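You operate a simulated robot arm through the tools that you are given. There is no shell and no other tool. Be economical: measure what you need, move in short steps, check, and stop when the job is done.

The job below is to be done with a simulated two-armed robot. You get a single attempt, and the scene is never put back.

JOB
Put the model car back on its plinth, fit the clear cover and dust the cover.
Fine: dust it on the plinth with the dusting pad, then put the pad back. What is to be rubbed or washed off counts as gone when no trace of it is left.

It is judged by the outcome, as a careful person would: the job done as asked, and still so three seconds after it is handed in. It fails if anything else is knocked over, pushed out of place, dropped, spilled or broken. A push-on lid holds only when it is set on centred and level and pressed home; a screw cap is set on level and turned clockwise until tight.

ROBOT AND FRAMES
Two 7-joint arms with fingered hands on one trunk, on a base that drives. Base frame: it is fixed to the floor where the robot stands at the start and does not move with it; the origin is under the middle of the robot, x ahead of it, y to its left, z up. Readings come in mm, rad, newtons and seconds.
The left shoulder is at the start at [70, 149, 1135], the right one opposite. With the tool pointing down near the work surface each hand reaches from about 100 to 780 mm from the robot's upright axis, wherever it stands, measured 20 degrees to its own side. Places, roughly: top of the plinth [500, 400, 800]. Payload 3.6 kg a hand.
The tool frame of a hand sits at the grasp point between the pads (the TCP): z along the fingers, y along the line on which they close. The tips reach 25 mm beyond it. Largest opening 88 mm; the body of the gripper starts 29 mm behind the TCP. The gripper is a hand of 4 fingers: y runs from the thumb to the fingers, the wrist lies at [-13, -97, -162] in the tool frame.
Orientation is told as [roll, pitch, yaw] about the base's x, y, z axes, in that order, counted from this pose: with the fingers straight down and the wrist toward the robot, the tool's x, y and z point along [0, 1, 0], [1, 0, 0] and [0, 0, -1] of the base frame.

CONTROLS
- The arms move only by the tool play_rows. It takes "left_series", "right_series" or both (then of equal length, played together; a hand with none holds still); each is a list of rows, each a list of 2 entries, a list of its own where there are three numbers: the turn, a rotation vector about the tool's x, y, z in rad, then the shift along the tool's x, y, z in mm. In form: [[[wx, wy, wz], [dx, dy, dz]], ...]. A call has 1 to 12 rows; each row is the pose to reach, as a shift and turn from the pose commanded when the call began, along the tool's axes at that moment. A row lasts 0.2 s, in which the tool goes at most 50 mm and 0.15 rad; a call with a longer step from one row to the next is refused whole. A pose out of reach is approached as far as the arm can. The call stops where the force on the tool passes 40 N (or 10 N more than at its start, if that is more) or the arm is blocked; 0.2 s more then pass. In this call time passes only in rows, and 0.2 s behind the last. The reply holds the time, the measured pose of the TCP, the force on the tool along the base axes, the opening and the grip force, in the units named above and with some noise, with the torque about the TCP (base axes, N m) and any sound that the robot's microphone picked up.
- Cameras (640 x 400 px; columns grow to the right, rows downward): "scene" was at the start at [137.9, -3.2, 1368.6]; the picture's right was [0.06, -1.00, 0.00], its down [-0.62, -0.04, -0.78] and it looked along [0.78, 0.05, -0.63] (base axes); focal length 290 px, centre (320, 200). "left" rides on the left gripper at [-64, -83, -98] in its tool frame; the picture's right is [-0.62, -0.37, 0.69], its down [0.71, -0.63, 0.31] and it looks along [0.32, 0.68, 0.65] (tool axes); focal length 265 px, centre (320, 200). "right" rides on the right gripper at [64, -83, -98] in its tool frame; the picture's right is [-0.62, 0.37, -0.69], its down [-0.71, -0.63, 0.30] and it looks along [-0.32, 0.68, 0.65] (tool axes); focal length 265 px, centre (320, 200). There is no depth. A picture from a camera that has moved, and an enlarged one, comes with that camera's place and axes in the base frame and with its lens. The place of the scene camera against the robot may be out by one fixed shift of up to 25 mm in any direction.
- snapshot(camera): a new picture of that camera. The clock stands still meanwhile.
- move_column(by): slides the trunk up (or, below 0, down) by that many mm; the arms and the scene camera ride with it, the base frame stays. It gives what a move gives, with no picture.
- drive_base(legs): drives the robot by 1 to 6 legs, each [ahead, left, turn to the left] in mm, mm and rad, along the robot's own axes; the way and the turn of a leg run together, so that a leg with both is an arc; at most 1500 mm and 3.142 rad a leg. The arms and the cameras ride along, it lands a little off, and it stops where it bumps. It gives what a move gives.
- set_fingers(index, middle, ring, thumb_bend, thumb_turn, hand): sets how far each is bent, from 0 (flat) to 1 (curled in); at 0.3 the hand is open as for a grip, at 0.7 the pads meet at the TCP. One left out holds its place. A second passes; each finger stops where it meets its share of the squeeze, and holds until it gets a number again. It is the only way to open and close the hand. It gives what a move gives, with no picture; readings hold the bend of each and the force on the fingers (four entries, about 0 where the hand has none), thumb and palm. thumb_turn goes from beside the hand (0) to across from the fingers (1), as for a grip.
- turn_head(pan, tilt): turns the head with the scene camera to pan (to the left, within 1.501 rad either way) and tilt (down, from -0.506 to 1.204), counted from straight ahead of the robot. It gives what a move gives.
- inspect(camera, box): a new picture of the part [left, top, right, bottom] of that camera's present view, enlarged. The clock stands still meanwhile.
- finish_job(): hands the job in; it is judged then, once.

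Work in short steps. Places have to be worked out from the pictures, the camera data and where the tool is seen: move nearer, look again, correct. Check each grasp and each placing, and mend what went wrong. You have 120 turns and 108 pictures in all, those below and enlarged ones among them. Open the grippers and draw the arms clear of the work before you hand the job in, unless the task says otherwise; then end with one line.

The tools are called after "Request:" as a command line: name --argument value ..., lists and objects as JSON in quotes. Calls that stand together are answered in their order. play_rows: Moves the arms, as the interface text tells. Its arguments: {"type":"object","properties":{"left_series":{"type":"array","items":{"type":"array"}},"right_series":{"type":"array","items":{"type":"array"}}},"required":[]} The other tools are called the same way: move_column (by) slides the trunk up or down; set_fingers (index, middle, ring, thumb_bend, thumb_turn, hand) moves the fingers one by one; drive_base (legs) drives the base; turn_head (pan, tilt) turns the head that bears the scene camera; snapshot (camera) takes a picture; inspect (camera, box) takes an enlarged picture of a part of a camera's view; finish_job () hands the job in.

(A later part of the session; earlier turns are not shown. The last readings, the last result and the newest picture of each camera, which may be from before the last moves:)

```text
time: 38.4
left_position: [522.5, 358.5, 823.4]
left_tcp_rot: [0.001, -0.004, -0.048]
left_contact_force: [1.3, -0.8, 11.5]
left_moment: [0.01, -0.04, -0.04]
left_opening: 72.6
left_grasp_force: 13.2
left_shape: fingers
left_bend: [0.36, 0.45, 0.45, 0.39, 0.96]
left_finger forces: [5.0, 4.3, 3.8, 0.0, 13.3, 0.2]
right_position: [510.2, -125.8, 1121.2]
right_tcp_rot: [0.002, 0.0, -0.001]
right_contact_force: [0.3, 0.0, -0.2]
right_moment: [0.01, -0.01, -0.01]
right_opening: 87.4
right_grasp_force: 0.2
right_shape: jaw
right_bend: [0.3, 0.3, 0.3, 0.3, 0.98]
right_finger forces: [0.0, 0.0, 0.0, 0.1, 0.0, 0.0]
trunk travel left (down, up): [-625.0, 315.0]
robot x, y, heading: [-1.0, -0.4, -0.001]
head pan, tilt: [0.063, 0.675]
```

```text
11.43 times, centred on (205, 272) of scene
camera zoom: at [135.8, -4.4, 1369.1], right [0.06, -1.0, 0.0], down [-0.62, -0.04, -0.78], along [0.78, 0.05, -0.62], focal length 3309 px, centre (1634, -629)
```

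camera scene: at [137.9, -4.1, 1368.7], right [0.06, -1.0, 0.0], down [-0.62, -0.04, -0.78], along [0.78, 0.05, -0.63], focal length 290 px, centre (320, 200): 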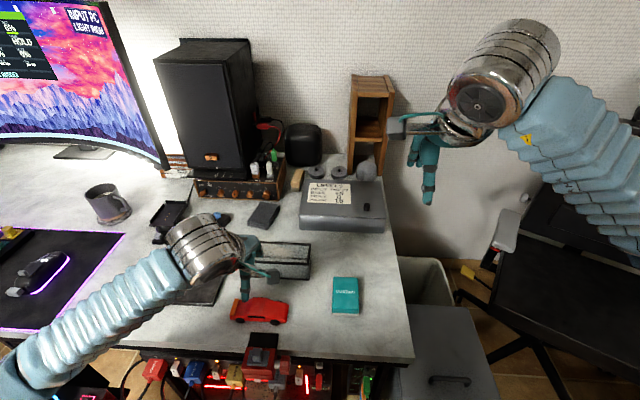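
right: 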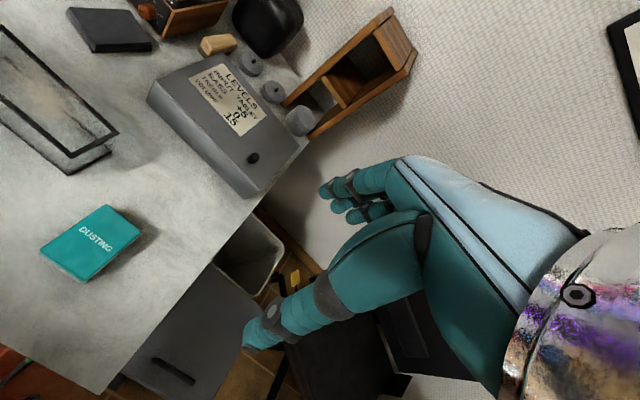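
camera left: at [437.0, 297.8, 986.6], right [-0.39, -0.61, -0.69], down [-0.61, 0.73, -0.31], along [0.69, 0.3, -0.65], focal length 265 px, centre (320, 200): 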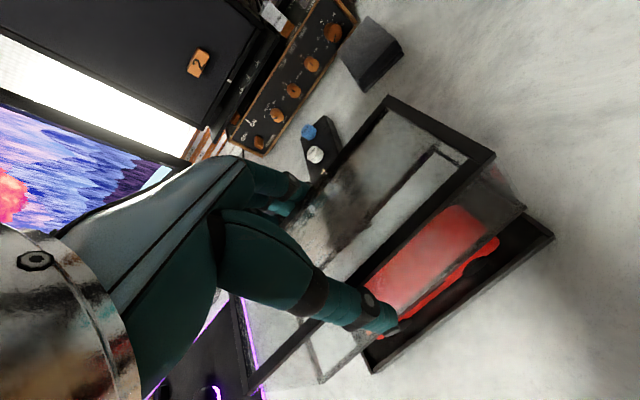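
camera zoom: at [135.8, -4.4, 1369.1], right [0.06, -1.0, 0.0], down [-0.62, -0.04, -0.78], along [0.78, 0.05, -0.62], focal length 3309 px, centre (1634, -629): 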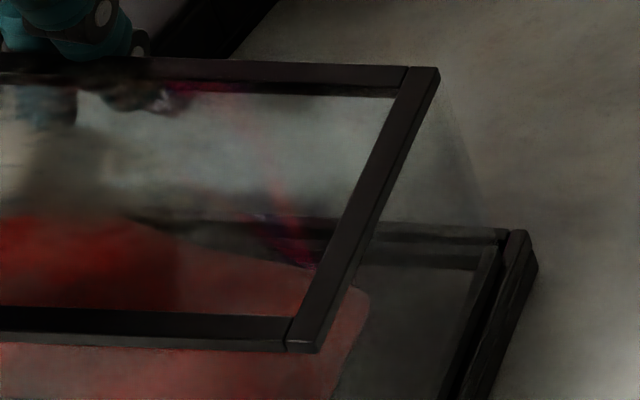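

The near gap is ~5 mm at the right end but ~2 mm at the left: a yaw mismatch of ≈0.018 with contact at opposite corners (hence the balanced torque). I raise, turn by +0.018 about tool z, and lower again.

Request:
play_rows --left_series '[[[0, 0, 0], [0, 0, -5]], [[0, 0, 0.018], [0, 0, -6]], [[0, 0, 0.018], [0, 0, -4]], [[0, 0, 0.018], [0, 0, -2]], [[0, 0, 0.018], [0, 0, 0]]]'

Request:
inspect --camera "left" --box '[420, 140, 540, 240]'

Request:
inspect --camera "left" --box '[270, 280, 430, 400]'

```text
time: 39.6
left_position: [523.9, 358.1, 823.4]
left_tcp_rot: [0.002, -0.004, -0.065]
left_contact_force: [0.1, 2.0, 10.5]
left_moment: [0.01, 0.0, 0.01]
left_opening: 72.6
left_grasp_force: 12.7
left_shape: fingers
left_bend: [0.36, 0.45, 0.45, 0.39, 0.96]
left_finger forces: [4.7, 3.9, 3.3, 0.1, 13.7, 0.0]
right_position: [510.6, -125.4, 1121.1]
right_tcp_rot: [-0.002, -0.002, 0.0]
right_contact_force: [0.3, -0.2, 0.0]
right_moment: [-0.01, -0.01, 0.01]
right_opening: 87.4
right_grasp_force: 0.1
right_shape: jaw
right_bend: [0.3, 0.3, 0.3, 0.3, 0.98]
right_finger forces: [0.1, 0.0, 0.1, 0.1, 0.0, 0.0]
trunk travel left (down, up): [-625.0, 315.0]
robot x, y, heading: [2.1, 2.0, 0.001]
head pan, tilt: [0.063, 0.675]
```

```text
4.00 times, centred on (480, 190) of left
camera zoom: at [435.6, 299.3, 921.1], right [-0.4, -0.59, -0.7], down [-0.58, 0.75, -0.31], along [0.71, 0.28, -0.65], focal length 1062 px, centre (-320, 240)
```

zoom: 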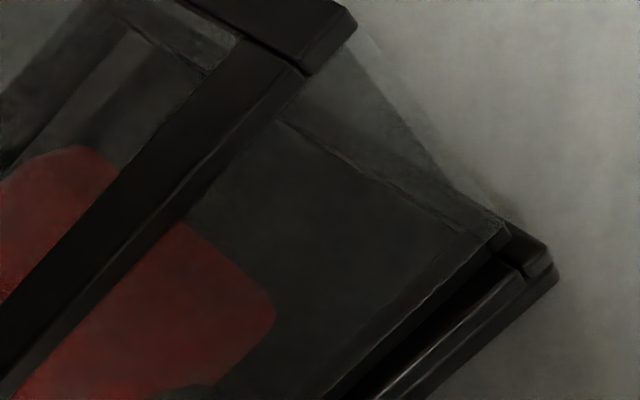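

```text
3.33 times, centred on (350, 340) of left
camera zoom: at [435.6, 299.3, 921.1], right [-0.4, -0.59, -0.7], down [-0.58, 0.75, -0.31], along [0.71, 0.28, -0.65], focal length 885 px, centre (220, -267)
```

zoom: 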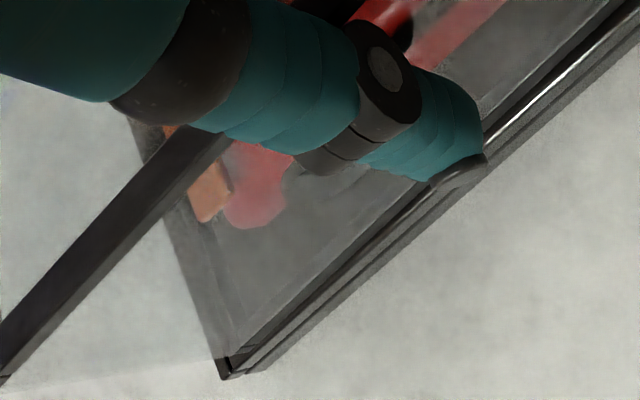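

The contact height is always the rim's top (~762). I lift 40 mm and take enlarged views of the rim to measure its width and the opening.

Request:
play_rows --left_series '[[[0, 0, 0], [0, 0, -20]], [[0, 0, 0], [0, 0, -45]]]'

Request:
inspect --camera "scene" --box '[190, 255, 230, 310]'

Request:
inspect --camera "scene" --box '[130, 265, 190, 310]'

Request:
inspect --camera "left" --box '[420, 100, 580, 300]'

```text
time: 40.2
left_position: [523.0, 357.8, 865.6]
left_tcp_rot: [0.001, 0.002, -0.064]
left_contact_force: [-0.9, 0.9, -0.6]
left_moment: [-0.01, -0.01, 0.0]
left_opening: 72.1
left_grasp_force: 11.5
left_shape: fingers
left_bend: [0.37, 0.45, 0.45, 0.39, 0.96]
left_finger forces: [3.1, 4.0, 4.0, 0.0, 11.5, 0.0]
right_position: [511.0, -125.8, 1119.5]
right_tcp_rot: [0.0, -0.001, 0.0]
right_contact_force: [-0.9, 0.3, -1.0]
right_moment: [0.0, -0.01, 0.01]
right_opening: 87.4
right_grasp_force: 0.1
right_shape: jaw
right_bend: [0.3, 0.3, 0.3, 0.3, 0.98]
right_finger forces: [0.1, 0.0, 0.1, 0.0, 0.1, 0.0]
trunk travel left (down, up): [-625.0, 315.0]
robot x, y, heading: [-1.2, 1.7, -0.001]
head pan, tilt: [0.063, 0.675]
```

```text
7.27 times, centred on (210, 282) of scene
camera zoom: at [136.3, -3.8, 1368.8], right [0.06, -1.0, 0.0], down [-0.62, -0.04, -0.78], along [0.78, 0.05, -0.62], focal length 2106 px, centre (1120, -400)
```

zoom: 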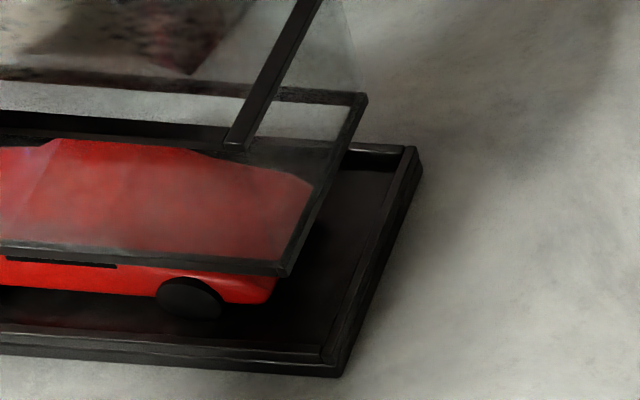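

```text
8.89 times, centred on (160, 288) of scene
camera zoom: at [136.3, -3.8, 1368.8], right [0.06, -1.0, 0.0], down [-0.62, -0.04, -0.78], along [0.78, 0.05, -0.62], focal length 2574 px, centre (1742, -578)
```

zoom: 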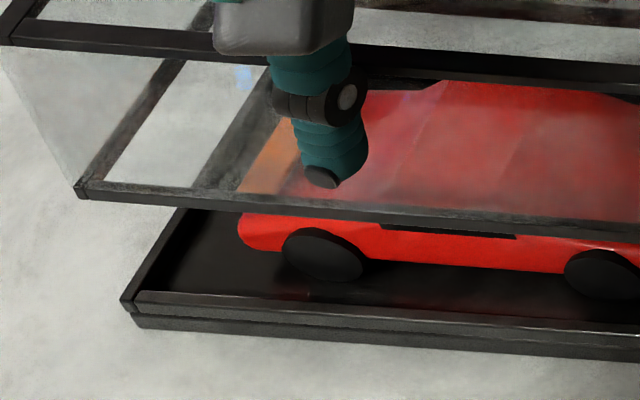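

```text
2.00 times, centred on (500, 200) of left
camera zoom: at [435.2, 299.1, 964.5], right [-0.41, -0.59, -0.69], down [-0.58, 0.75, -0.3], along [0.7, 0.28, -0.65], focal length 531 px, centre (-40, 200)
```

zoom: 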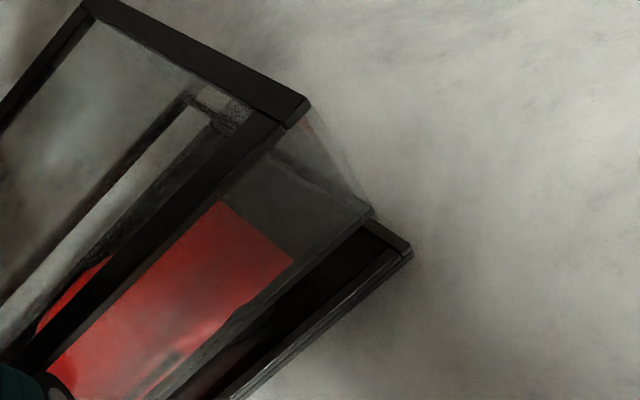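

Comparing gaps at the contact plane in both cameras, the best centring seems to be about +2.5 mm in x and +2.5 mm in y from here. I lower there with only light pressure and see whether it drops in.

Request:
play_rows --left_series '[[[0, 0, 0], [2.5, 2.5, 15]], [[0, 0, 0], [2.5, 2.5, 30]], [[0, 0, 0], [2.5, 2.5, 38]], [[0, 0, 0], [2.5, 2.5, 41]], [[0, 0, 0], [2.5, 2.5, 43.5]]]'

Request:
inspect --camera "scene" --box '[130, 245, 230, 310]'

Request:
inspect --camera "left" --box '[420, 140, 540, 240]'

```text
time: 41.4
left_position: [526.1, 361.2, 821.8]
left_tcp_rot: [0.0, 0.0, -0.065]
left_contact_force: [0.1, -0.1, -0.7]
left_moment: [0.0, -0.02, -0.01]
left_opening: 72.0
left_grasp_force: 10.9
left_shape: fingers
left_bend: [0.37, 0.45, 0.45, 0.39, 0.96]
left_finger forces: [3.3, 4.0, 3.9, 0.0, 11.5, 0.0]
right_position: [512.2, -124.8, 1119.5]
right_tcp_rot: [-0.001, 0.001, 0.0]
right_contact_force: [0.6, 0.2, 0.5]
right_moment: [-0.02, 0.01, -0.01]
right_opening: 87.5
right_grasp_force: 0.0
right_shape: jaw
right_bend: [0.3, 0.3, 0.3, 0.3, 0.98]
right_finger forces: [0.1, 0.0, 0.0, 0.0, 0.0, 0.0]
trunk travel left (down, up): [-625.0, 315.0]
robot x, y, heading: [0.5, 1.7, 0.006]
head pan, tilt: [0.063, 0.675]
```

```text
6.15 times, centred on (180, 278) of scene
camera zoom: at [137.3, -3.2, 1368.7], right [0.06, -1.0, 0.0], down [-0.62, -0.04, -0.78], along [0.78, 0.05, -0.63], focal length 1782 px, centre (1182, -277)
```

zoom: 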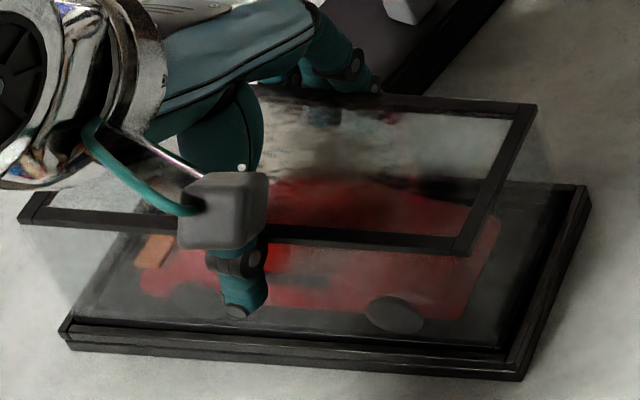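

```text
4.00 times, centred on (480, 190) of left
camera zoom: at [439.2, 302.7, 920.0], right [-0.41, -0.59, -0.69], down [-0.58, 0.75, -0.3], along [0.7, 0.28, -0.65], focal length 1062 px, centre (-320, 240)
```

zoom: 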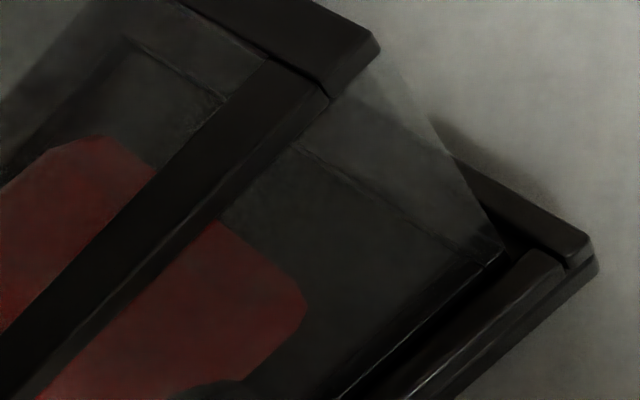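

No contact at this height now — it is entering the opening. I continue down in small steps.

Request:
play_rows --left_series '[[[0, 0, 0], [0, 0, 1.2]], [[0, 0, 0], [0, 0, 2.4]], [[0, 0, 0], [0, 0, 3.6]]]'

```text
time: 42.2
left_position: [526.7, 361.4, 818.8]
left_tcp_rot: [-0.001, -0.004, -0.065]
left_contact_force: [-1.0, -0.7, 3.4]
left_moment: [-0.01, -0.08, 0.02]
left_opening: 71.8
left_grasp_force: 12.4
left_shape: fingers
left_bend: [0.37, 0.45, 0.45, 0.39, 0.96]
left_finger forces: [3.7, 4.1, 3.8, 0.0, 12.8, 0.0]
right_position: [512.3, -124.8, 1121.7]
right_tcp_rot: [0.0, 0.001, 0.0]
right_contact_force: [-0.5, -0.1, -0.7]
right_moment: [0.01, -0.02, -0.01]
right_opening: 87.7
right_grasp_force: 0.1
right_shape: jaw
right_bend: [0.3, 0.3, 0.3, 0.3, 0.98]
right_finger forces: [0.0, 0.1, 0.1, 0.1, 0.1, 0.0]
trunk travel left (down, up): [-625.0, 315.0]
robot x, y, heading: [-0.5, 2.4, 0.003]
head pan, tilt: [0.063, 0.675]
```

Contact now ~4 mm lower than before (bottom ≈757, about the floor). I press a little more to see it firm up, then look.

Request:
play_rows --left_series '[[[0, 0, 0], [0, 0, 1.5]], [[0, 0, 0], [0, 0, 3]]]'

Request:
inspect --camera "scene" --box '[130, 245, 230, 310]'

Request:
inspect --camera "left" --box '[420, 140, 540, 240]'

Request:
inspect --camera "left" --box '[270, 280, 430, 400]'

```text
time: 42.8
left_position: [526.1, 361.6, 818.5]
left_tcp_rot: [0.002, -0.003, -0.066]
left_contact_force: [-2.7, 0.9, 10.5]
left_moment: [0.07, -0.2, 0.01]
left_opening: 72.6
left_grasp_force: 13.3
left_shape: fingers
left_bend: [0.37, 0.45, 0.45, 0.39, 0.96]
left_finger forces: [3.7, 4.3, 3.5, 0.0, 14.3, 0.1]
right_position: [510.9, -124.5, 1121.4]
right_tcp_rot: [-0.001, -0.002, 0.001]
right_contact_force: [-0.3, -0.1, -0.4]
right_moment: [-0.02, -0.01, 0.03]
right_opening: 87.6
right_grasp_force: 0.0
right_shape: jaw
right_bend: [0.3, 0.3, 0.3, 0.3, 0.98]
right_finger forces: [0.0, 0.0, 0.0, 0.0, 0.1, 0.0]
trunk travel left (down, up): [-625.0, 315.0]
robot x, y, heading: [0.4, 0.1, -0.003]
head pan, tilt: [0.063, 0.675]
```

```text
6.15 times, centred on (180, 278) of scene
camera zoom: at [135.3, -4.2, 1369.1], right [0.06, -1.0, 0.0], down [-0.62, -0.04, -0.78], along [0.78, 0.05, -0.62], focal length 1782 px, centre (1182, -277)
```

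zoom: 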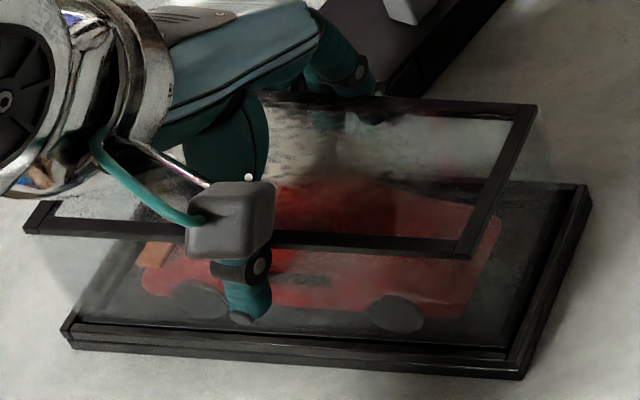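

```text
4.00 times, centred on (480, 190) of left
camera zoom: at [438.5, 302.0, 915.8], right [-0.4, -0.59, -0.7], down [-0.58, 0.75, -0.31], along [0.71, 0.28, -0.65], focal length 1062 px, centre (-320, 240)
```

zoom: 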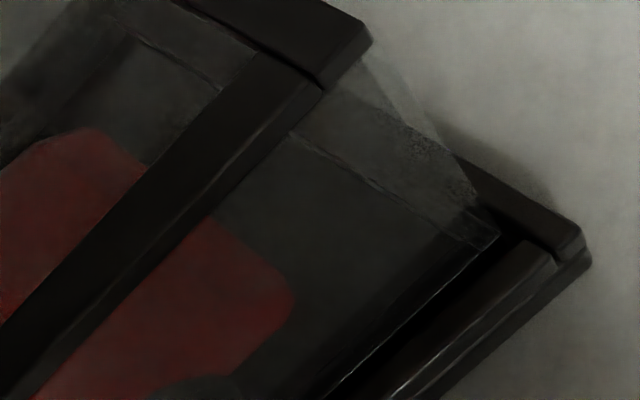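

```text
3.33 times, centred on (350, 340) of left
camera zoom: at [438.5, 302.0, 915.8], right [-0.4, -0.59, -0.7], down [-0.58, 0.75, -0.31], along [0.71, 0.28, -0.65], focal length 885 px, centre (220, -267)
```

zoom: 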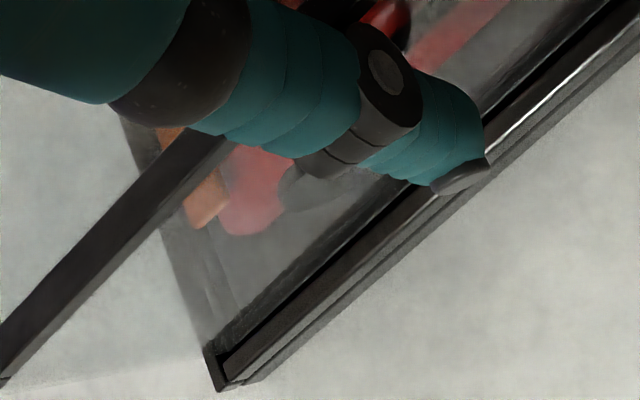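

Torque points to contact at the far-left corner, and the pictures show the near gap too large and the left one too small. I raise, shift about -1.3 mm in both, and lower again.

Request:
play_rows --left_series '[[[0, 0, 0], [0, 0, -6]], [[0, 0, 0], [-1.3, -1.4, -8]], [[0, 0, 0], [-1.3, -1.4, -6]], [[0, 0, 0], [-1.3, -1.4, -4]], [[0, 0, 0], [-1.3, -1.4, -2]]]'

Request:
play_rows --left_series '[[[0, 0, 0], [0, 0, 1]], [[0, 0, 0], [0, 0, 2]], [[0, 0, 0], [0, 0, 3]]]'

```text
time: 44.0
left_position: [524.2, 359.7, 818.6]
left_tcp_rot: [-0.001, -0.003, -0.065]
left_contact_force: [-1.4, 1.0, 5.1]
left_moment: [0.01, -0.15, 0.0]
left_opening: 72.1
left_grasp_force: 12.5
left_shape: fingers
left_bend: [0.37, 0.45, 0.45, 0.39, 0.96]
left_finger forces: [4.1, 4.3, 3.7, 0.0, 13.2, 0.0]
right_position: [511.0, -125.3, 1120.9]
right_tcp_rot: [-0.001, 0.001, 0.001]
right_contact_force: [0.2, 0.3, 0.6]
right_moment: [0.01, 0.01, -0.01]
right_opening: 87.6
right_grasp_force: 0.0
right_shape: jaw
right_bend: [0.3, 0.3, 0.3, 0.3, 0.98]
right_finger forces: [0.1, 0.0, 0.0, 0.0, 0.0, 0.0]
trunk travel left (down, up): [-625.0, 315.0]
robot x, y, heading: [-2.0, 1.4, 0.003]
head pan, tilt: [0.063, 0.675]
```

```text
time: 44.8
left_position: [524.5, 359.5, 816.3]
left_tcp_rot: [0.001, -0.005, -0.064]
left_contact_force: [-1.6, 0.7, 13.2]
left_moment: [0.08, -0.31, 0.0]
left_opening: 73.0
left_grasp_force: 13.5
left_shape: fingers
left_bend: [0.37, 0.45, 0.45, 0.39, 0.96]
left_finger forces: [3.8, 4.6, 3.9, 0.1, 14.7, 0.1]
right_position: [510.1, -125.7, 1121.2]
right_tcp_rot: [0.002, -0.002, 0.0]
right_contact_force: [-0.1, -0.6, -0.2]
right_moment: [0.0, 0.0, -0.04]
right_opening: 87.7
right_grasp_force: 0.1
right_shape: jaw
right_bend: [0.3, 0.3, 0.3, 0.3, 0.98]
right_finger forces: [0.1, 0.0, 0.1, 0.0, 0.0, 0.1]
trunk travel left (down, up): [-625.0, 315.0]
robot x, y, heading: [-0.3, -3.5, 0.0]
head pan, tilt: [0.063, 0.675]
```

Contact is again 4 mm below the rim level, with load toward the far side. I check the levelness with close views.

Request:
inspect --camera "scene" --box '[180, 255, 230, 308]'

Request:
inspect --camera "scene" --box '[130, 270, 190, 310]'

Request:
inspect --camera "left" --box '[420, 140, 540, 240]'

```text
7.55 times, centred on (205, 282) of scene
camera zoom: at [134.6, -4.5, 1369.1], right [0.06, -1.0, 0.0], down [-0.62, -0.04, -0.78], along [0.78, 0.05, -0.62], focal length 2185 px, centre (1188, -415)
```

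zoom: 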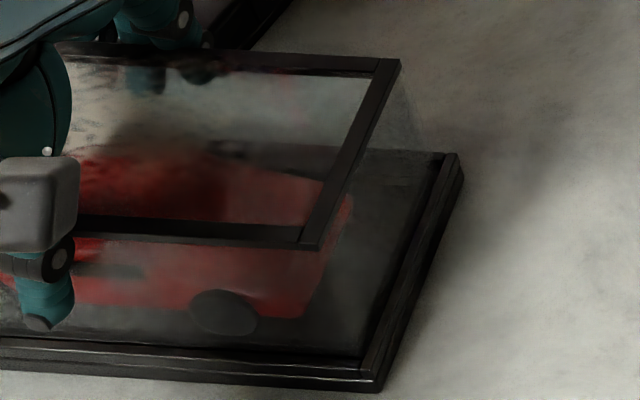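

```text
10.00 times, centred on (160, 290) of scene
camera zoom: at [134.6, -4.5, 1369.1], right [0.06, -1.0, 0.0], down [-0.62, -0.04, -0.78], along [0.78, 0.05, -0.62], focal length 2895 px, centre (1920, -700)
```

zoom: 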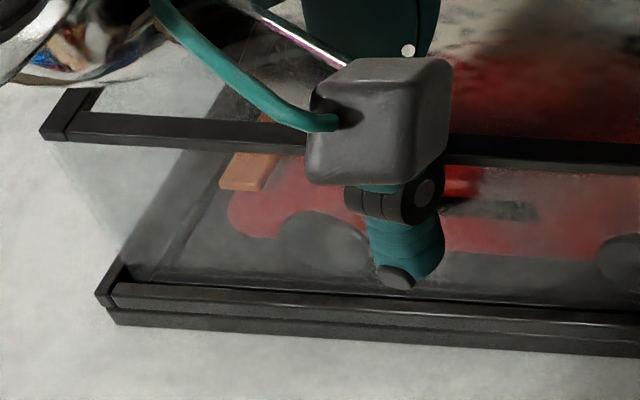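

```text
4.00 times, centred on (480, 190) of left
camera zoom: at [436.2, 300.4, 915.0], right [-0.4, -0.59, -0.7], down [-0.58, 0.75, -0.31], along [0.71, 0.28, -0.65], focal length 1062 px, centre (-320, 240)
```

zoom: 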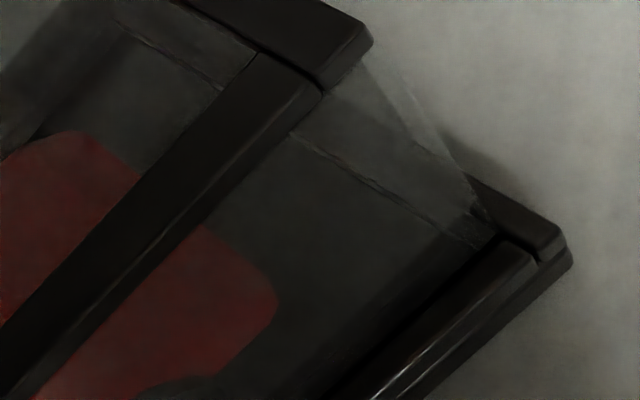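

The near-right corner is now clearly inside the rim on both sides. I ease the press and release the cover.

Request:
play_rows --left_series '[[[0, 0, 0], [0, 0, -3.5]]]'

Request:
set_fingers --hand "left" --index 0.33 --middle 0.36 --ring 0.36 --thumb_bend 0.33

Request:
set_fingers --hand "left" --index 0.29 --middle 0.29 --ring 0.29 --thumb_bend 0.29

Request:
play_rows --left_series '[[[0, 0, 0], [0, 0, -20]], [[0, 0, 0], [0, 0, -55]], [[0, 0, 0], [0, 0, -95]], [[0, 0, 0], [0, 0, -135]]]'

Request:
snapshot --camera "left"

Request:
inspect --camera "scene" --box '[120, 240, 240, 315]'

```text
time: 45.2
left_position: [524.8, 358.7, 817.7]
left_tcp_rot: [0.0, 0.001, -0.064]
left_contact_force: [-0.2, 0.6, 9.1]
left_moment: [0.04, -0.26, -0.05]
left_opening: 72.4
left_grasp_force: 12.5
left_shape: fingers
left_bend: [0.37, 0.45, 0.45, 0.39, 0.96]
left_finger forces: [3.8, 4.4, 3.8, 0.1, 12.5, 0.0]
right_position: [511.2, -126.1, 1120.5]
right_tcp_rot: [0.001, -0.001, 0.001]
right_contact_force: [-0.5, 0.3, -0.1]
right_moment: [0.01, -0.01, 0.01]
right_opening: 87.5
right_grasp_force: 0.1
right_shape: jaw
right_bend: [0.3, 0.3, 0.3, 0.3, 0.98]
right_finger forces: [0.1, 0.0, 0.1, 0.0, 0.0, 0.0]
trunk travel left (down, up): [-625.0, 315.0]
robot x, y, heading: [2.4, 2.0, 0.004]
head pan, tilt: [0.063, 0.675]
```

```text
time: 46.2
left_position: [524.2, 360.1, 817.3]
left_tcp_rot: [0.0, 0.001, -0.064]
left_contact_force: [-0.1, -0.5, -0.7]
left_moment: [-0.04, 0.02, 0.0]
left_opening: 80.2
left_grasp_force: 0.5
left_shape: fingers
left_bend: [0.33, 0.36, 0.36, 0.32, 0.97]
left_finger forces: [0.3, 0.0, 0.0, 0.0, 0.5, 0.1]
right_position: [510.8, -125.2, 1119.5]
right_tcp_rot: [0.001, 0.001, 0.0]
right_contact_force: [0.2, 0.8, 0.1]
right_moment: [0.0, -0.02, -0.01]
right_opening: 87.7
right_grasp_force: 0.0
right_shape: jaw
right_bend: [0.3, 0.3, 0.3, 0.3, 0.98]
right_finger forces: [0.0, 0.0, 0.1, 0.1, 0.0, 0.0]
trunk travel left (down, up): [-625.0, 315.0]
robot x, y, heading: [0.6, -0.1, 0.002]
head pan, tilt: [0.063, 0.675]
```

```text
time: 47.2
left_position: [525.3, 360.0, 817.0]
left_tcp_rot: [0.0, -0.001, -0.063]
left_contact_force: [0.3, -0.2, -0.3]
left_moment: [0.03, -0.01, -0.01]
left_opening: 88.4
left_grasp_force: 0.1
left_shape: fingers
left_bend: [0.28, 0.28, 0.28, 0.28, 0.97]
left_finger forces: [0.1, 0.1, 0.0, 0.1, 0.1, 0.0]
right_position: [512.2, -125.2, 1121.0]
right_tcp_rot: [-0.001, -0.001, 0.0]
right_contact_force: [0.4, 0.5, 0.6]
right_moment: [-0.01, 0.01, -0.06]
right_opening: 87.8
right_grasp_force: 0.0
right_shape: jaw
right_bend: [0.3, 0.3, 0.3, 0.3, 0.98]
right_finger forces: [0.0, 0.0, 0.0, 0.0, 0.1, 0.0]
trunk travel left (down, up): [-625.0, 315.0]
robot x, y, heading: [-1.4, -4.0, 0.003]
head pan, tilt: [0.063, 0.675]
```

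```text
time: 48.2
left_position: [524.7, 359.0, 953.1]
left_tcp_rot: [0.0, 0.0, -0.064]
left_contact_force: [0.0, -0.7, -0.5]
left_moment: [0.0, 0.0, 0.0]
left_opening: 88.2
left_grasp_force: 0.1
left_shape: fingers
left_bend: [0.28, 0.28, 0.28, 0.28, 0.97]
left_finger forces: [0.1, 0.0, 0.0, 0.0, 0.0, 0.0]
right_position: [512.4, -124.7, 1120.7]
right_tcp_rot: [0.0, 0.001, -0.001]
right_contact_force: [-0.5, 0.2, -0.3]
right_moment: [-0.03, 0.02, -0.02]
right_opening: 87.6
right_grasp_force: 0.1
right_shape: jaw
right_bend: [0.3, 0.3, 0.3, 0.3, 0.98]
right_finger forces: [0.0, 0.1, 0.0, 0.0, 0.0, 0.0]
trunk travel left (down, up): [-625.0, 315.0]
robot x, y, heading: [-2.8, 3.6, -0.001]
head pan, tilt: [0.063, 0.675]
```

```text
34 pictures are left
camera left: at [437.4, 300.9, 1052.3], right [-0.41, -0.59, -0.69], down [-0.58, 0.75, -0.3], along [0.7, 0.28, -0.65], focal length 265 px, centre (320, 200)
```

left: 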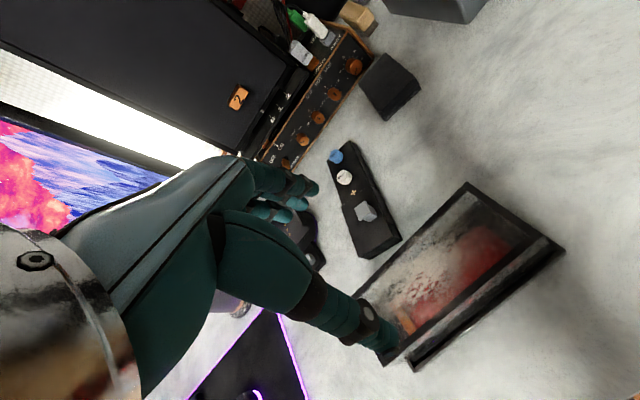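

```text
5.33 times, centred on (180, 278) of scene
camera zoom: at [137.2, -3.6, 1368.7], right [0.06, -1.0, 0.0], down [-0.62, -0.04, -0.78], along [0.78, 0.05, -0.63], focal length 1544 px, centre (1067, -213)
```

zoom: 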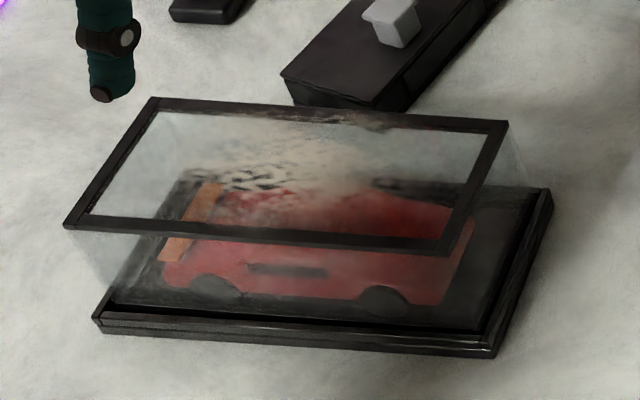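

The cover sits level inside the rim and the hand is clear. Next the pad: about 94 (x) x 58 (y) mm near (517,-32). I go above it, turning the hand to yaw ≈ -90° so it closes across the 58 mm width.

Request:
play_rows --left_series '[[[0, 0, 0.1256], [-32.5, 1.4, 0]], [[0, 0, 0.2512], [-65, 2.8, 0]], [[0, 0, 0.3768], [-97.5, 4.2, 0]], [[0, 0, 0.5024], [-130, 5.6, 0]], [[0, 0, 0.628], [-163, 7, 0]], [[0, 0, 0.7536], [-195, 8.5, 0]], [[0, 0, 0.8792], [-228, 10, 0]], [[0, 0, 1.0048], [-260, 11.4, 0]], [[0, 0, 1.1304], [-293, 12.8, 0]], [[0, 0, 1.256], [-325, 14.2, 0]], [[0, 0, 1.3816], [-358, 15.6, 0]], [[0, 0, 1.507], [-391, 17, 0]]]'

Request:
snapshot --camera "left"

Request:
snapshot --camera "scene"

```text
time: 50.8
left_position: [516.3, -34.7, 952.7]
left_tcp_rot: [-0.001, 0.002, -1.575]
left_contact_force: [0.2, -0.6, -0.3]
left_moment: [-0.01, 0.02, 0.01]
left_opening: 88.7
left_grasp_force: 0.1
left_shape: fingers
left_bend: [0.28, 0.28, 0.28, 0.28, 0.97]
left_finger forces: [0.0, 0.0, 0.0, 0.0, 0.0, 0.0]
right_position: [512.9, -126.7, 1120.3]
right_tcp_rot: [0.001, 0.003, -0.001]
right_contact_force: [-0.1, -0.3, 0.2]
right_moment: [0.03, -0.03, -0.01]
right_opening: 87.6
right_grasp_force: 0.0
right_shape: jaw
right_bend: [0.3, 0.3, 0.3, 0.3, 0.98]
right_finger forces: [0.0, 0.1, 0.1, 0.1, 0.1, 0.0]
trunk travel left (down, up): [-625.0, 315.0]
robot x, y, heading: [-1.1, -4.0, -0.002]
head pan, tilt: [0.063, 0.675]
```

```text
32 pictures are left
camera left: at [451.7, 49.7, 1051.1], right [-0.62, 0.37, -0.69], down [0.72, 0.63, -0.3], along [0.32, -0.68, -0.66], focal length 265 px, centre (320, 200)
```

left: 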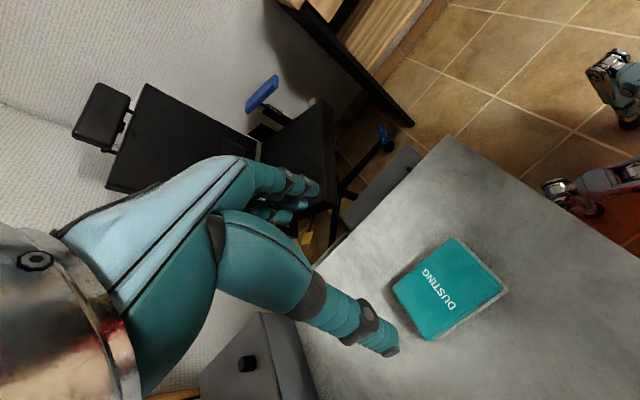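

```text
31 pictures are left
camera scene: at [137.9, -5.1, 1368.6], right [0.06, -1.0, 0.0], down [-0.62, -0.04, -0.78], along [0.78, 0.05, -0.63], focal length 290 px, centre (320, 200)
```

scene: 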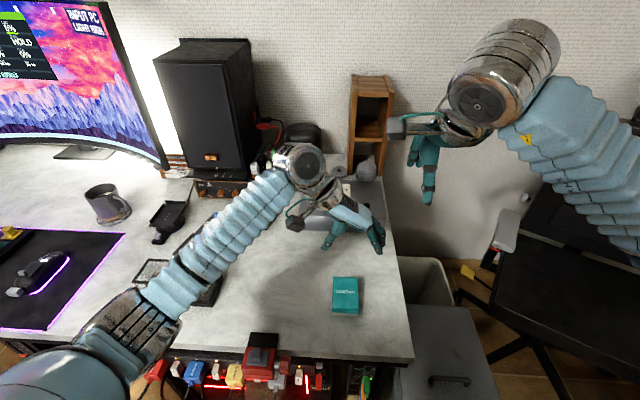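

Pad centre from this view ≈ (523,-28), 57 mm wide in y. I correct and descend to z≈830, then look.

Request:
play_rows --left_series '[[[0, 0, 0], [7, -6, 40]], [[0, 0, 0], [7, -6, 80]], [[0, 0, 0], [7, -6, 120]]]'

Request:
snapshot --camera "left"

```text
time: 51.6
left_position: [522.3, -20.1, 832.9]
left_tcp_rot: [0.0, -0.002, -1.573]
left_contact_force: [-0.1, -0.4, 0.3]
left_moment: [0.01, 0.01, -0.03]
left_opening: 88.5
left_grasp_force: 0.0
left_shape: fingers
left_bend: [0.28, 0.28, 0.28, 0.28, 0.97]
left_finger forces: [0.1, 0.0, 0.0, 0.0, 0.0, 0.1]
right_position: [513.0, -124.2, 1120.6]
right_tcp_rot: [0.0, 0.001, 0.001]
right_contact_force: [-0.1, 0.6, 0.1]
right_moment: [0.03, -0.01, 0.01]
right_opening: 87.4
right_grasp_force: 0.1
right_shape: jaw
right_bend: [0.3, 0.3, 0.3, 0.3, 0.98]
right_finger forces: [0.1, 0.0, 0.0, 0.0, 0.1, 0.0]
trunk travel left (down, up): [-625.0, 315.0]
robot x, y, heading: [-2.6, -0.7, -0.003]
head pan, tilt: [0.063, 0.675]
```

```text
30 pictures are left
camera left: at [457.4, 61.5, 931.7], right [-0.62, 0.37, -0.69], down [0.72, 0.63, -0.31], along [0.32, -0.68, -0.65], focal length 265 px, centre (320, 200)
```

left: 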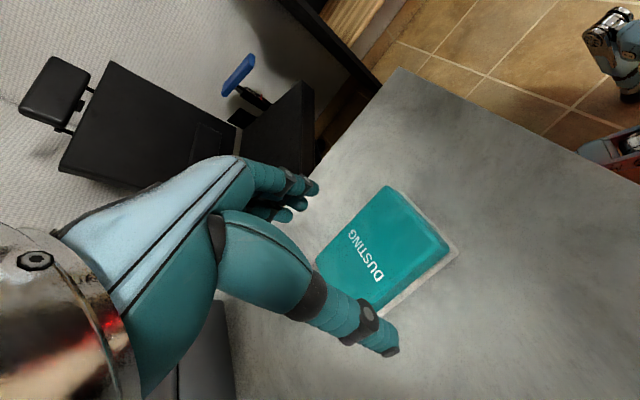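

Pad spans y -60…+1, x 480–568. I shift to y≈-29 and lower around it to z≈790.

Request:
play_rows --left_series '[[[0, 0, 0], [2.5, 7.5, 8]], [[0, 0, 0], [2.5, 7.5, 22]], [[0, 0, 0], [2.5, 7.5, 36]], [[0, 0, 0], [2.5, 7.5, 44]]]'

Request:
snapshot --camera "left"

```text
time: 52.6
left_position: [526.2, -32.3, 787.7]
left_tcp_rot: [0.0, 0.001, -1.569]
left_contact_force: [0.8, 0.6, -0.4]
left_moment: [0.03, 0.04, 0.0]
left_opening: 88.4
left_grasp_force: 0.2
left_shape: fingers
left_bend: [0.28, 0.28, 0.28, 0.28, 0.97]
left_finger forces: [0.0, 0.0, 0.0, 0.0, 0.0, 0.1]
right_position: [510.9, -125.3, 1120.5]
right_tcp_rot: [0.0, -0.001, 0.0]
right_contact_force: [-0.3, 0.8, 0.4]
right_moment: [-0.01, 0.02, 0.01]
right_opening: 87.8
right_grasp_force: 0.2
right_shape: jaw
right_bend: [0.3, 0.3, 0.3, 0.3, 0.98]
right_finger forces: [0.1, 0.0, 0.0, 0.1, 0.1, 0.0]
trunk travel left (down, up): [-625.0, 315.0]
robot x, y, heading: [1.5, 1.9, 0.002]
head pan, tilt: [0.063, 0.675]
```

```text
29 pictures are left
camera left: at [461.6, 51.0, 886.9], right [-0.62, 0.37, -0.69], down [0.71, 0.63, -0.3], along [0.32, -0.68, -0.65], focal length 265 px, centre (320, 200)
```

left: 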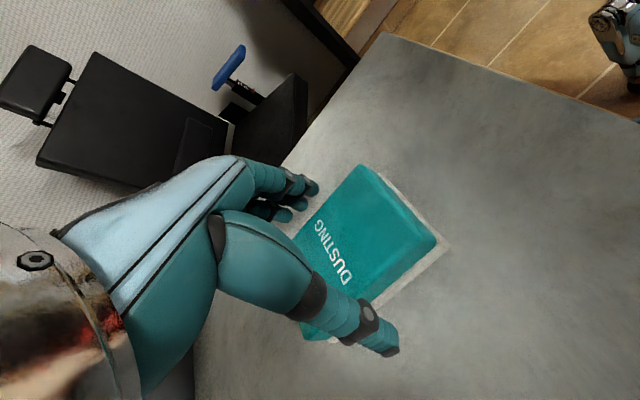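

Straddling well, pad top ≈773. I lower 3 mm and close.

Request:
play_rows --left_series '[[[0, 0, 0], [0, -1.5, 3]]]'

Request:
set_fingers --hand "left" --index 0.55 --middle 0.55 --ring 0.55 --thumb_bend 0.55

Request:
snapshot --camera "left"

```text
time: 53.0
left_position: [527.0, -31.6, 785.7]
left_tcp_rot: [0.001, 0.0, -1.572]
left_contact_force: [0.6, 0.6, 0.4]
left_moment: [0.02, 0.01, 0.03]
left_opening: 88.4
left_grasp_force: 0.1
left_shape: fingers
left_bend: [0.28, 0.28, 0.28, 0.28, 0.97]
left_finger forces: [0.1, 0.1, 0.0, 0.1, 0.1, 0.1]
right_position: [512.0, -125.3, 1121.0]
right_tcp_rot: [0.0, 0.0, -0.001]
right_contact_force: [0.4, 0.5, 0.0]
right_moment: [-0.02, -0.01, -0.01]
right_opening: 87.6
right_grasp_force: 0.1
right_shape: jaw
right_bend: [0.3, 0.3, 0.3, 0.3, 0.98]
right_finger forces: [0.1, 0.1, 0.0, 0.1, 0.0, 0.0]
trunk travel left (down, up): [-625.0, 315.0]
robot x, y, heading: [0.8, 1.3, -0.001]
head pan, tilt: [0.063, 0.675]
```

```text
time: 54.0
left_position: [525.7, -31.1, 785.4]
left_tcp_rot: [0.0, 0.0, -1.575]
left_contact_force: [0.3, 0.0, 2.0]
left_moment: [-0.08, -0.02, 0.04]
left_opening: 57.3
left_grasp_force: 14.3
left_shape: fingers
left_bend: [0.46, 0.49, 0.5, 0.42, 0.95]
left_finger forces: [6.4, 4.5, 3.5, 0.0, 14.4, 0.2]
right_position: [511.8, -124.8, 1119.2]
right_tcp_rot: [0.0, 0.001, -0.001]
right_contact_force: [0.3, 0.2, -0.6]
right_moment: [-0.03, 0.01, 0.01]
right_opening: 87.8
right_grasp_force: 0.0
right_shape: jaw
right_bend: [0.3, 0.3, 0.3, 0.3, 0.98]
right_finger forces: [0.1, 0.1, 0.1, 0.1, 0.0, 0.0]
trunk travel left (down, up): [-625.0, 315.0]
robot x, y, heading: [-1.1, 0.8, -0.001]
head pan, tilt: [0.063, 0.675]
```

```text
28 pictures are left
camera left: at [461.3, 52.2, 884.6], right [-0.62, 0.37, -0.69], down [0.71, 0.63, -0.3], along [0.32, -0.68, -0.65], focal length 265 px, centre (320, 200)
```

left: 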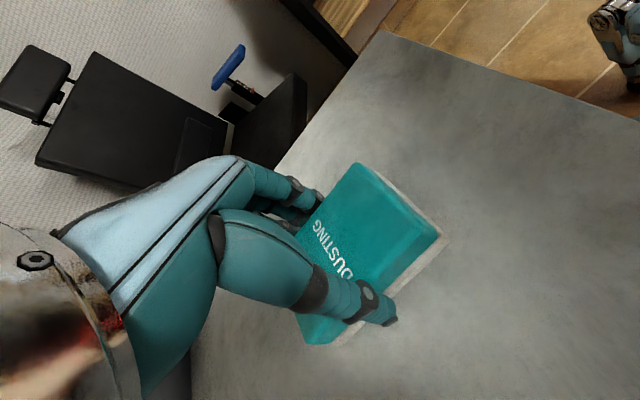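

Gripped with 14 N. I lift it to z≈936 and carry it to above the right part of the cover.

Request:
play_rows --left_series '[[[0, 0, 0], [0, 0, -15]], [[0, 0, 0], [0, 0, -60]], [[0, 0, 0], [0, 0, -105]], [[0, 0, 0], [0, 0, -150]], [[0, 0, 0], [0, -45, -150]], [[0, 0, 0], [-1, -90, -150]], [[0, 0, 0], [-2, -135, -150]], [[0, 0, 0], [-3, -180, -150]], [[0, 0, 0], [-3, -225, -150]], [[0, 0, 0], [-3, -270, -150]], [[0, 0, 0], [-3, -310, -150]], [[0, 0, 0], [-3, -341, -150]]]'

Request:
snapshot --camera "left"

Request:
inspect --camera "scene" --box '[110, 200, 290, 320]'

```text
time: 56.6
left_position: [526.8, 309.1, 937.1]
left_tcp_rot: [0.002, -0.001, -1.572]
left_contact_force: [0.6, -0.8, -0.7]
left_moment: [-0.03, -0.01, -0.04]
left_opening: 57.5
left_grasp_force: 14.3
left_shape: fingers
left_bend: [0.47, 0.5, 0.5, 0.42, 0.95]
left_finger forces: [6.5, 4.1, 3.5, 0.1, 14.6, 0.1]
right_position: [512.0, -125.7, 1120.6]
right_tcp_rot: [0.0, 0.0, 0.0]
right_contact_force: [-0.8, 0.5, -0.7]
right_moment: [-0.03, -0.02, -0.01]
right_opening: 87.6
right_grasp_force: 0.0
right_shape: jaw
right_bend: [0.3, 0.3, 0.3, 0.3, 0.98]
right_finger forces: [0.0, 0.1, 0.0, 0.0, 0.0, 0.1]
trunk travel left (down, up): [-625.0, 315.0]
robot x, y, heading: [-1.0, -0.2, 0.003]
head pan, tilt: [0.063, 0.675]
```

```text
27 pictures are left
camera left: at [461.4, 393.5, 1034.7], right [-0.62, 0.37, -0.69], down [0.72, 0.63, -0.31], along [0.32, -0.69, -0.65], focal length 265 px, centre (320, 200)
```

left: 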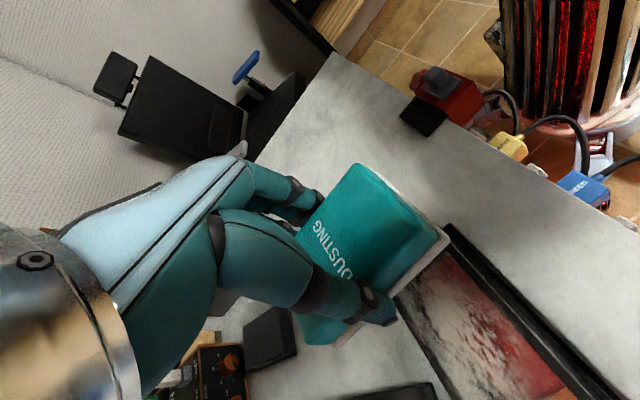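

```text
3.33 times, centred on (200, 260) of scene
camera zoom: at [137.5, -2.9, 1368.7], right [0.06, -1.0, 0.0], down [-0.62, -0.04, -0.78], along [0.78, 0.05, -0.63], focal length 965 px, centre (720, 0)
```

zoom: 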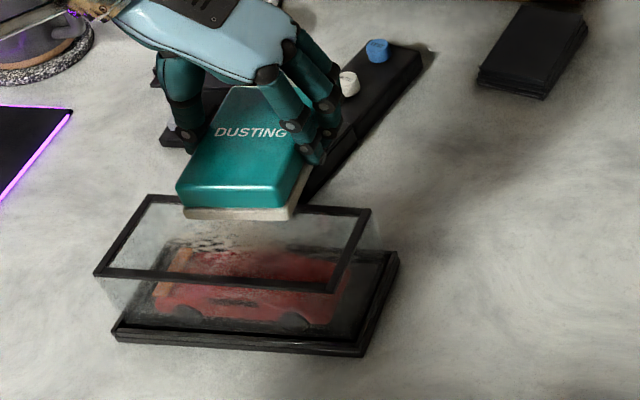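

Pad is over the cover's right portion. I descend to just above the top (z≈857), then contact gently.

Request:
play_rows --left_series '[[[0, 0, 0], [-2, -8, 30]], [[0, 0, 0], [-2, -8, 60]], [[0, 0, 0], [-2, -8, 78]]]'

Request:
play_rows --left_series '[[[0, 0, 0], [0, 0, 2]], [[0, 0, 0], [0, 0, 4]], [[0, 0, 0], [0, 0, 6]], [[0, 0, 0], [0, 0, 8]]]'

```text
time: 57.4
left_position: [522.5, 316.2, 858.0]
left_tcp_rot: [0.0, 0.0, -1.571]
left_contact_force: [-0.6, 0.4, -0.8]
left_moment: [0.04, 0.02, 0.02]
left_opening: 57.1
left_grasp_force: 13.5
left_shape: fingers
left_bend: [0.47, 0.5, 0.5, 0.42, 0.95]
left_finger forces: [6.6, 4.2, 3.5, 0.0, 14.5, 0.0]
right_position: [512.3, -124.9, 1119.8]
right_tcp_rot: [0.001, -0.002, 0.001]
right_contact_force: [0.2, 0.4, 0.3]
right_moment: [-0.02, 0.0, 0.02]
right_opening: 87.4
right_grasp_force: 0.1
right_shape: jaw
right_bend: [0.3, 0.3, 0.3, 0.3, 0.98]
right_finger forces: [0.1, 0.0, 0.1, 0.0, 0.0, 0.1]
trunk travel left (down, up): [-625.0, 315.0]
robot x, y, heading: [0.8, -2.2, 0.003]
head pan, tilt: [0.063, 0.675]
```

```text
time: 58.4
left_position: [521.7, 315.7, 854.0]
left_tcp_rot: [0.009, -0.001, -1.57]
left_contact_force: [3.4, 1.9, 23.3]
left_moment: [0.18, -0.06, -0.05]
left_opening: 57.3
left_grasp_force: 16.4
left_shape: fingers
left_bend: [0.47, 0.5, 0.5, 0.42, 0.96]
left_finger forces: [5.5, 3.9, 3.4, 0.0, 20.9, 0.0]
right_position: [510.2, -127.0, 1122.7]
right_tcp_rot: [0.002, -0.003, -0.001]
right_contact_force: [0.1, -0.4, -0.3]
right_moment: [0.0, -0.02, 0.04]
right_opening: 87.5
right_grasp_force: 0.0
right_shape: jaw
right_bend: [0.3, 0.3, 0.3, 0.3, 0.98]
right_finger forces: [0.0, 0.0, 0.1, 0.0, 0.1, 0.2]
trunk travel left (down, up): [-625.0, 315.0]
robot x, y, heading: [-0.1, -3.2, -0.005]
head pan, tilt: [0.063, 0.675]
```

23 N; the pad rests on the cover top. I ease to ~10 N and sweep along y to the left end and back.

Request:
play_rows --left_series '[[[0, 0, 0], [0, 0, -4]], [[0, 0, 0], [0, 9, -4]], [[0, 0, 0], [0, 0, -4]], [[0, 0, 0], [0, -12, -4]], [[0, 0, 0], [0, -24, -4]], [[0, 0, 0], [0, -36, -4]], [[0, 0, 0], [0, -48, -4]], [[0, 0, 0], [0, -60, -4]], [[0, 0, 0], [0, -72, -4]], [[0, 0, 0], [0, -84, -4]], [[0, 0, 0], [0, -96, -4]]]'

Request:
snapshot --camera "left"

Request:
inspect --camera "scene" --box '[100, 220, 260, 320]'

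```text
time: 60.8
left_position: [520.8, 412.0, 854.1]
left_tcp_rot: [0.001, 0.0, -1.57]
left_contact_force: [0.9, -2.3, 8.1]
left_moment: [-0.04, -0.03, 0.01]
left_opening: 57.3
left_grasp_force: 15.6
left_shape: fingers
left_bend: [0.47, 0.5, 0.5, 0.44, 0.95]
left_finger forces: [7.0, 4.7, 3.8, 0.0, 15.1, 0.1]
right_position: [511.0, -126.5, 1121.2]
right_tcp_rot: [0.002, 0.0, 0.001]
right_contact_force: [-0.4, 0.6, -0.3]
right_moment: [-0.01, 0.0, -0.01]
right_opening: 87.6
right_grasp_force: 0.2
right_shape: jaw
right_bend: [0.3, 0.3, 0.3, 0.3, 0.98]
right_finger forces: [0.0, 0.1, 0.1, 0.1, 0.0, 0.0]
trunk travel left (down, up): [-625.0, 315.0]
robot x, y, heading: [1.5, 0.0, 0.001]
head pan, tilt: [0.063, 0.675]
```

```text
25 pictures are left
camera left: at [455.0, 495.2, 953.2], right [-0.62, 0.37, -0.69], down [0.71, 0.63, -0.3], along [0.32, -0.68, -0.65], focal length 265 px, centre (320, 200)
```

left: 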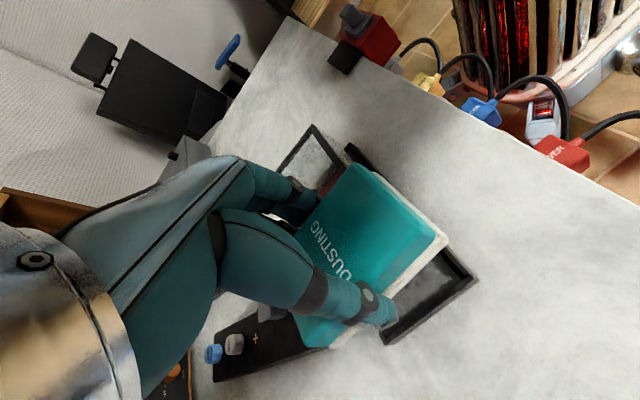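

```text
4.00 times, centred on (180, 270) of scene
camera zoom: at [136.2, -4.8, 1368.8], right [0.06, -1.0, 0.0], down [-0.62, -0.04, -0.78], along [0.78, 0.05, -0.62], focal length 1158 px, centre (880, -80)
```

zoom: 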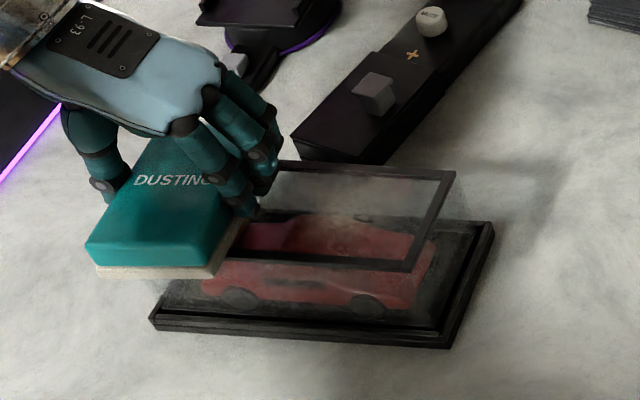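

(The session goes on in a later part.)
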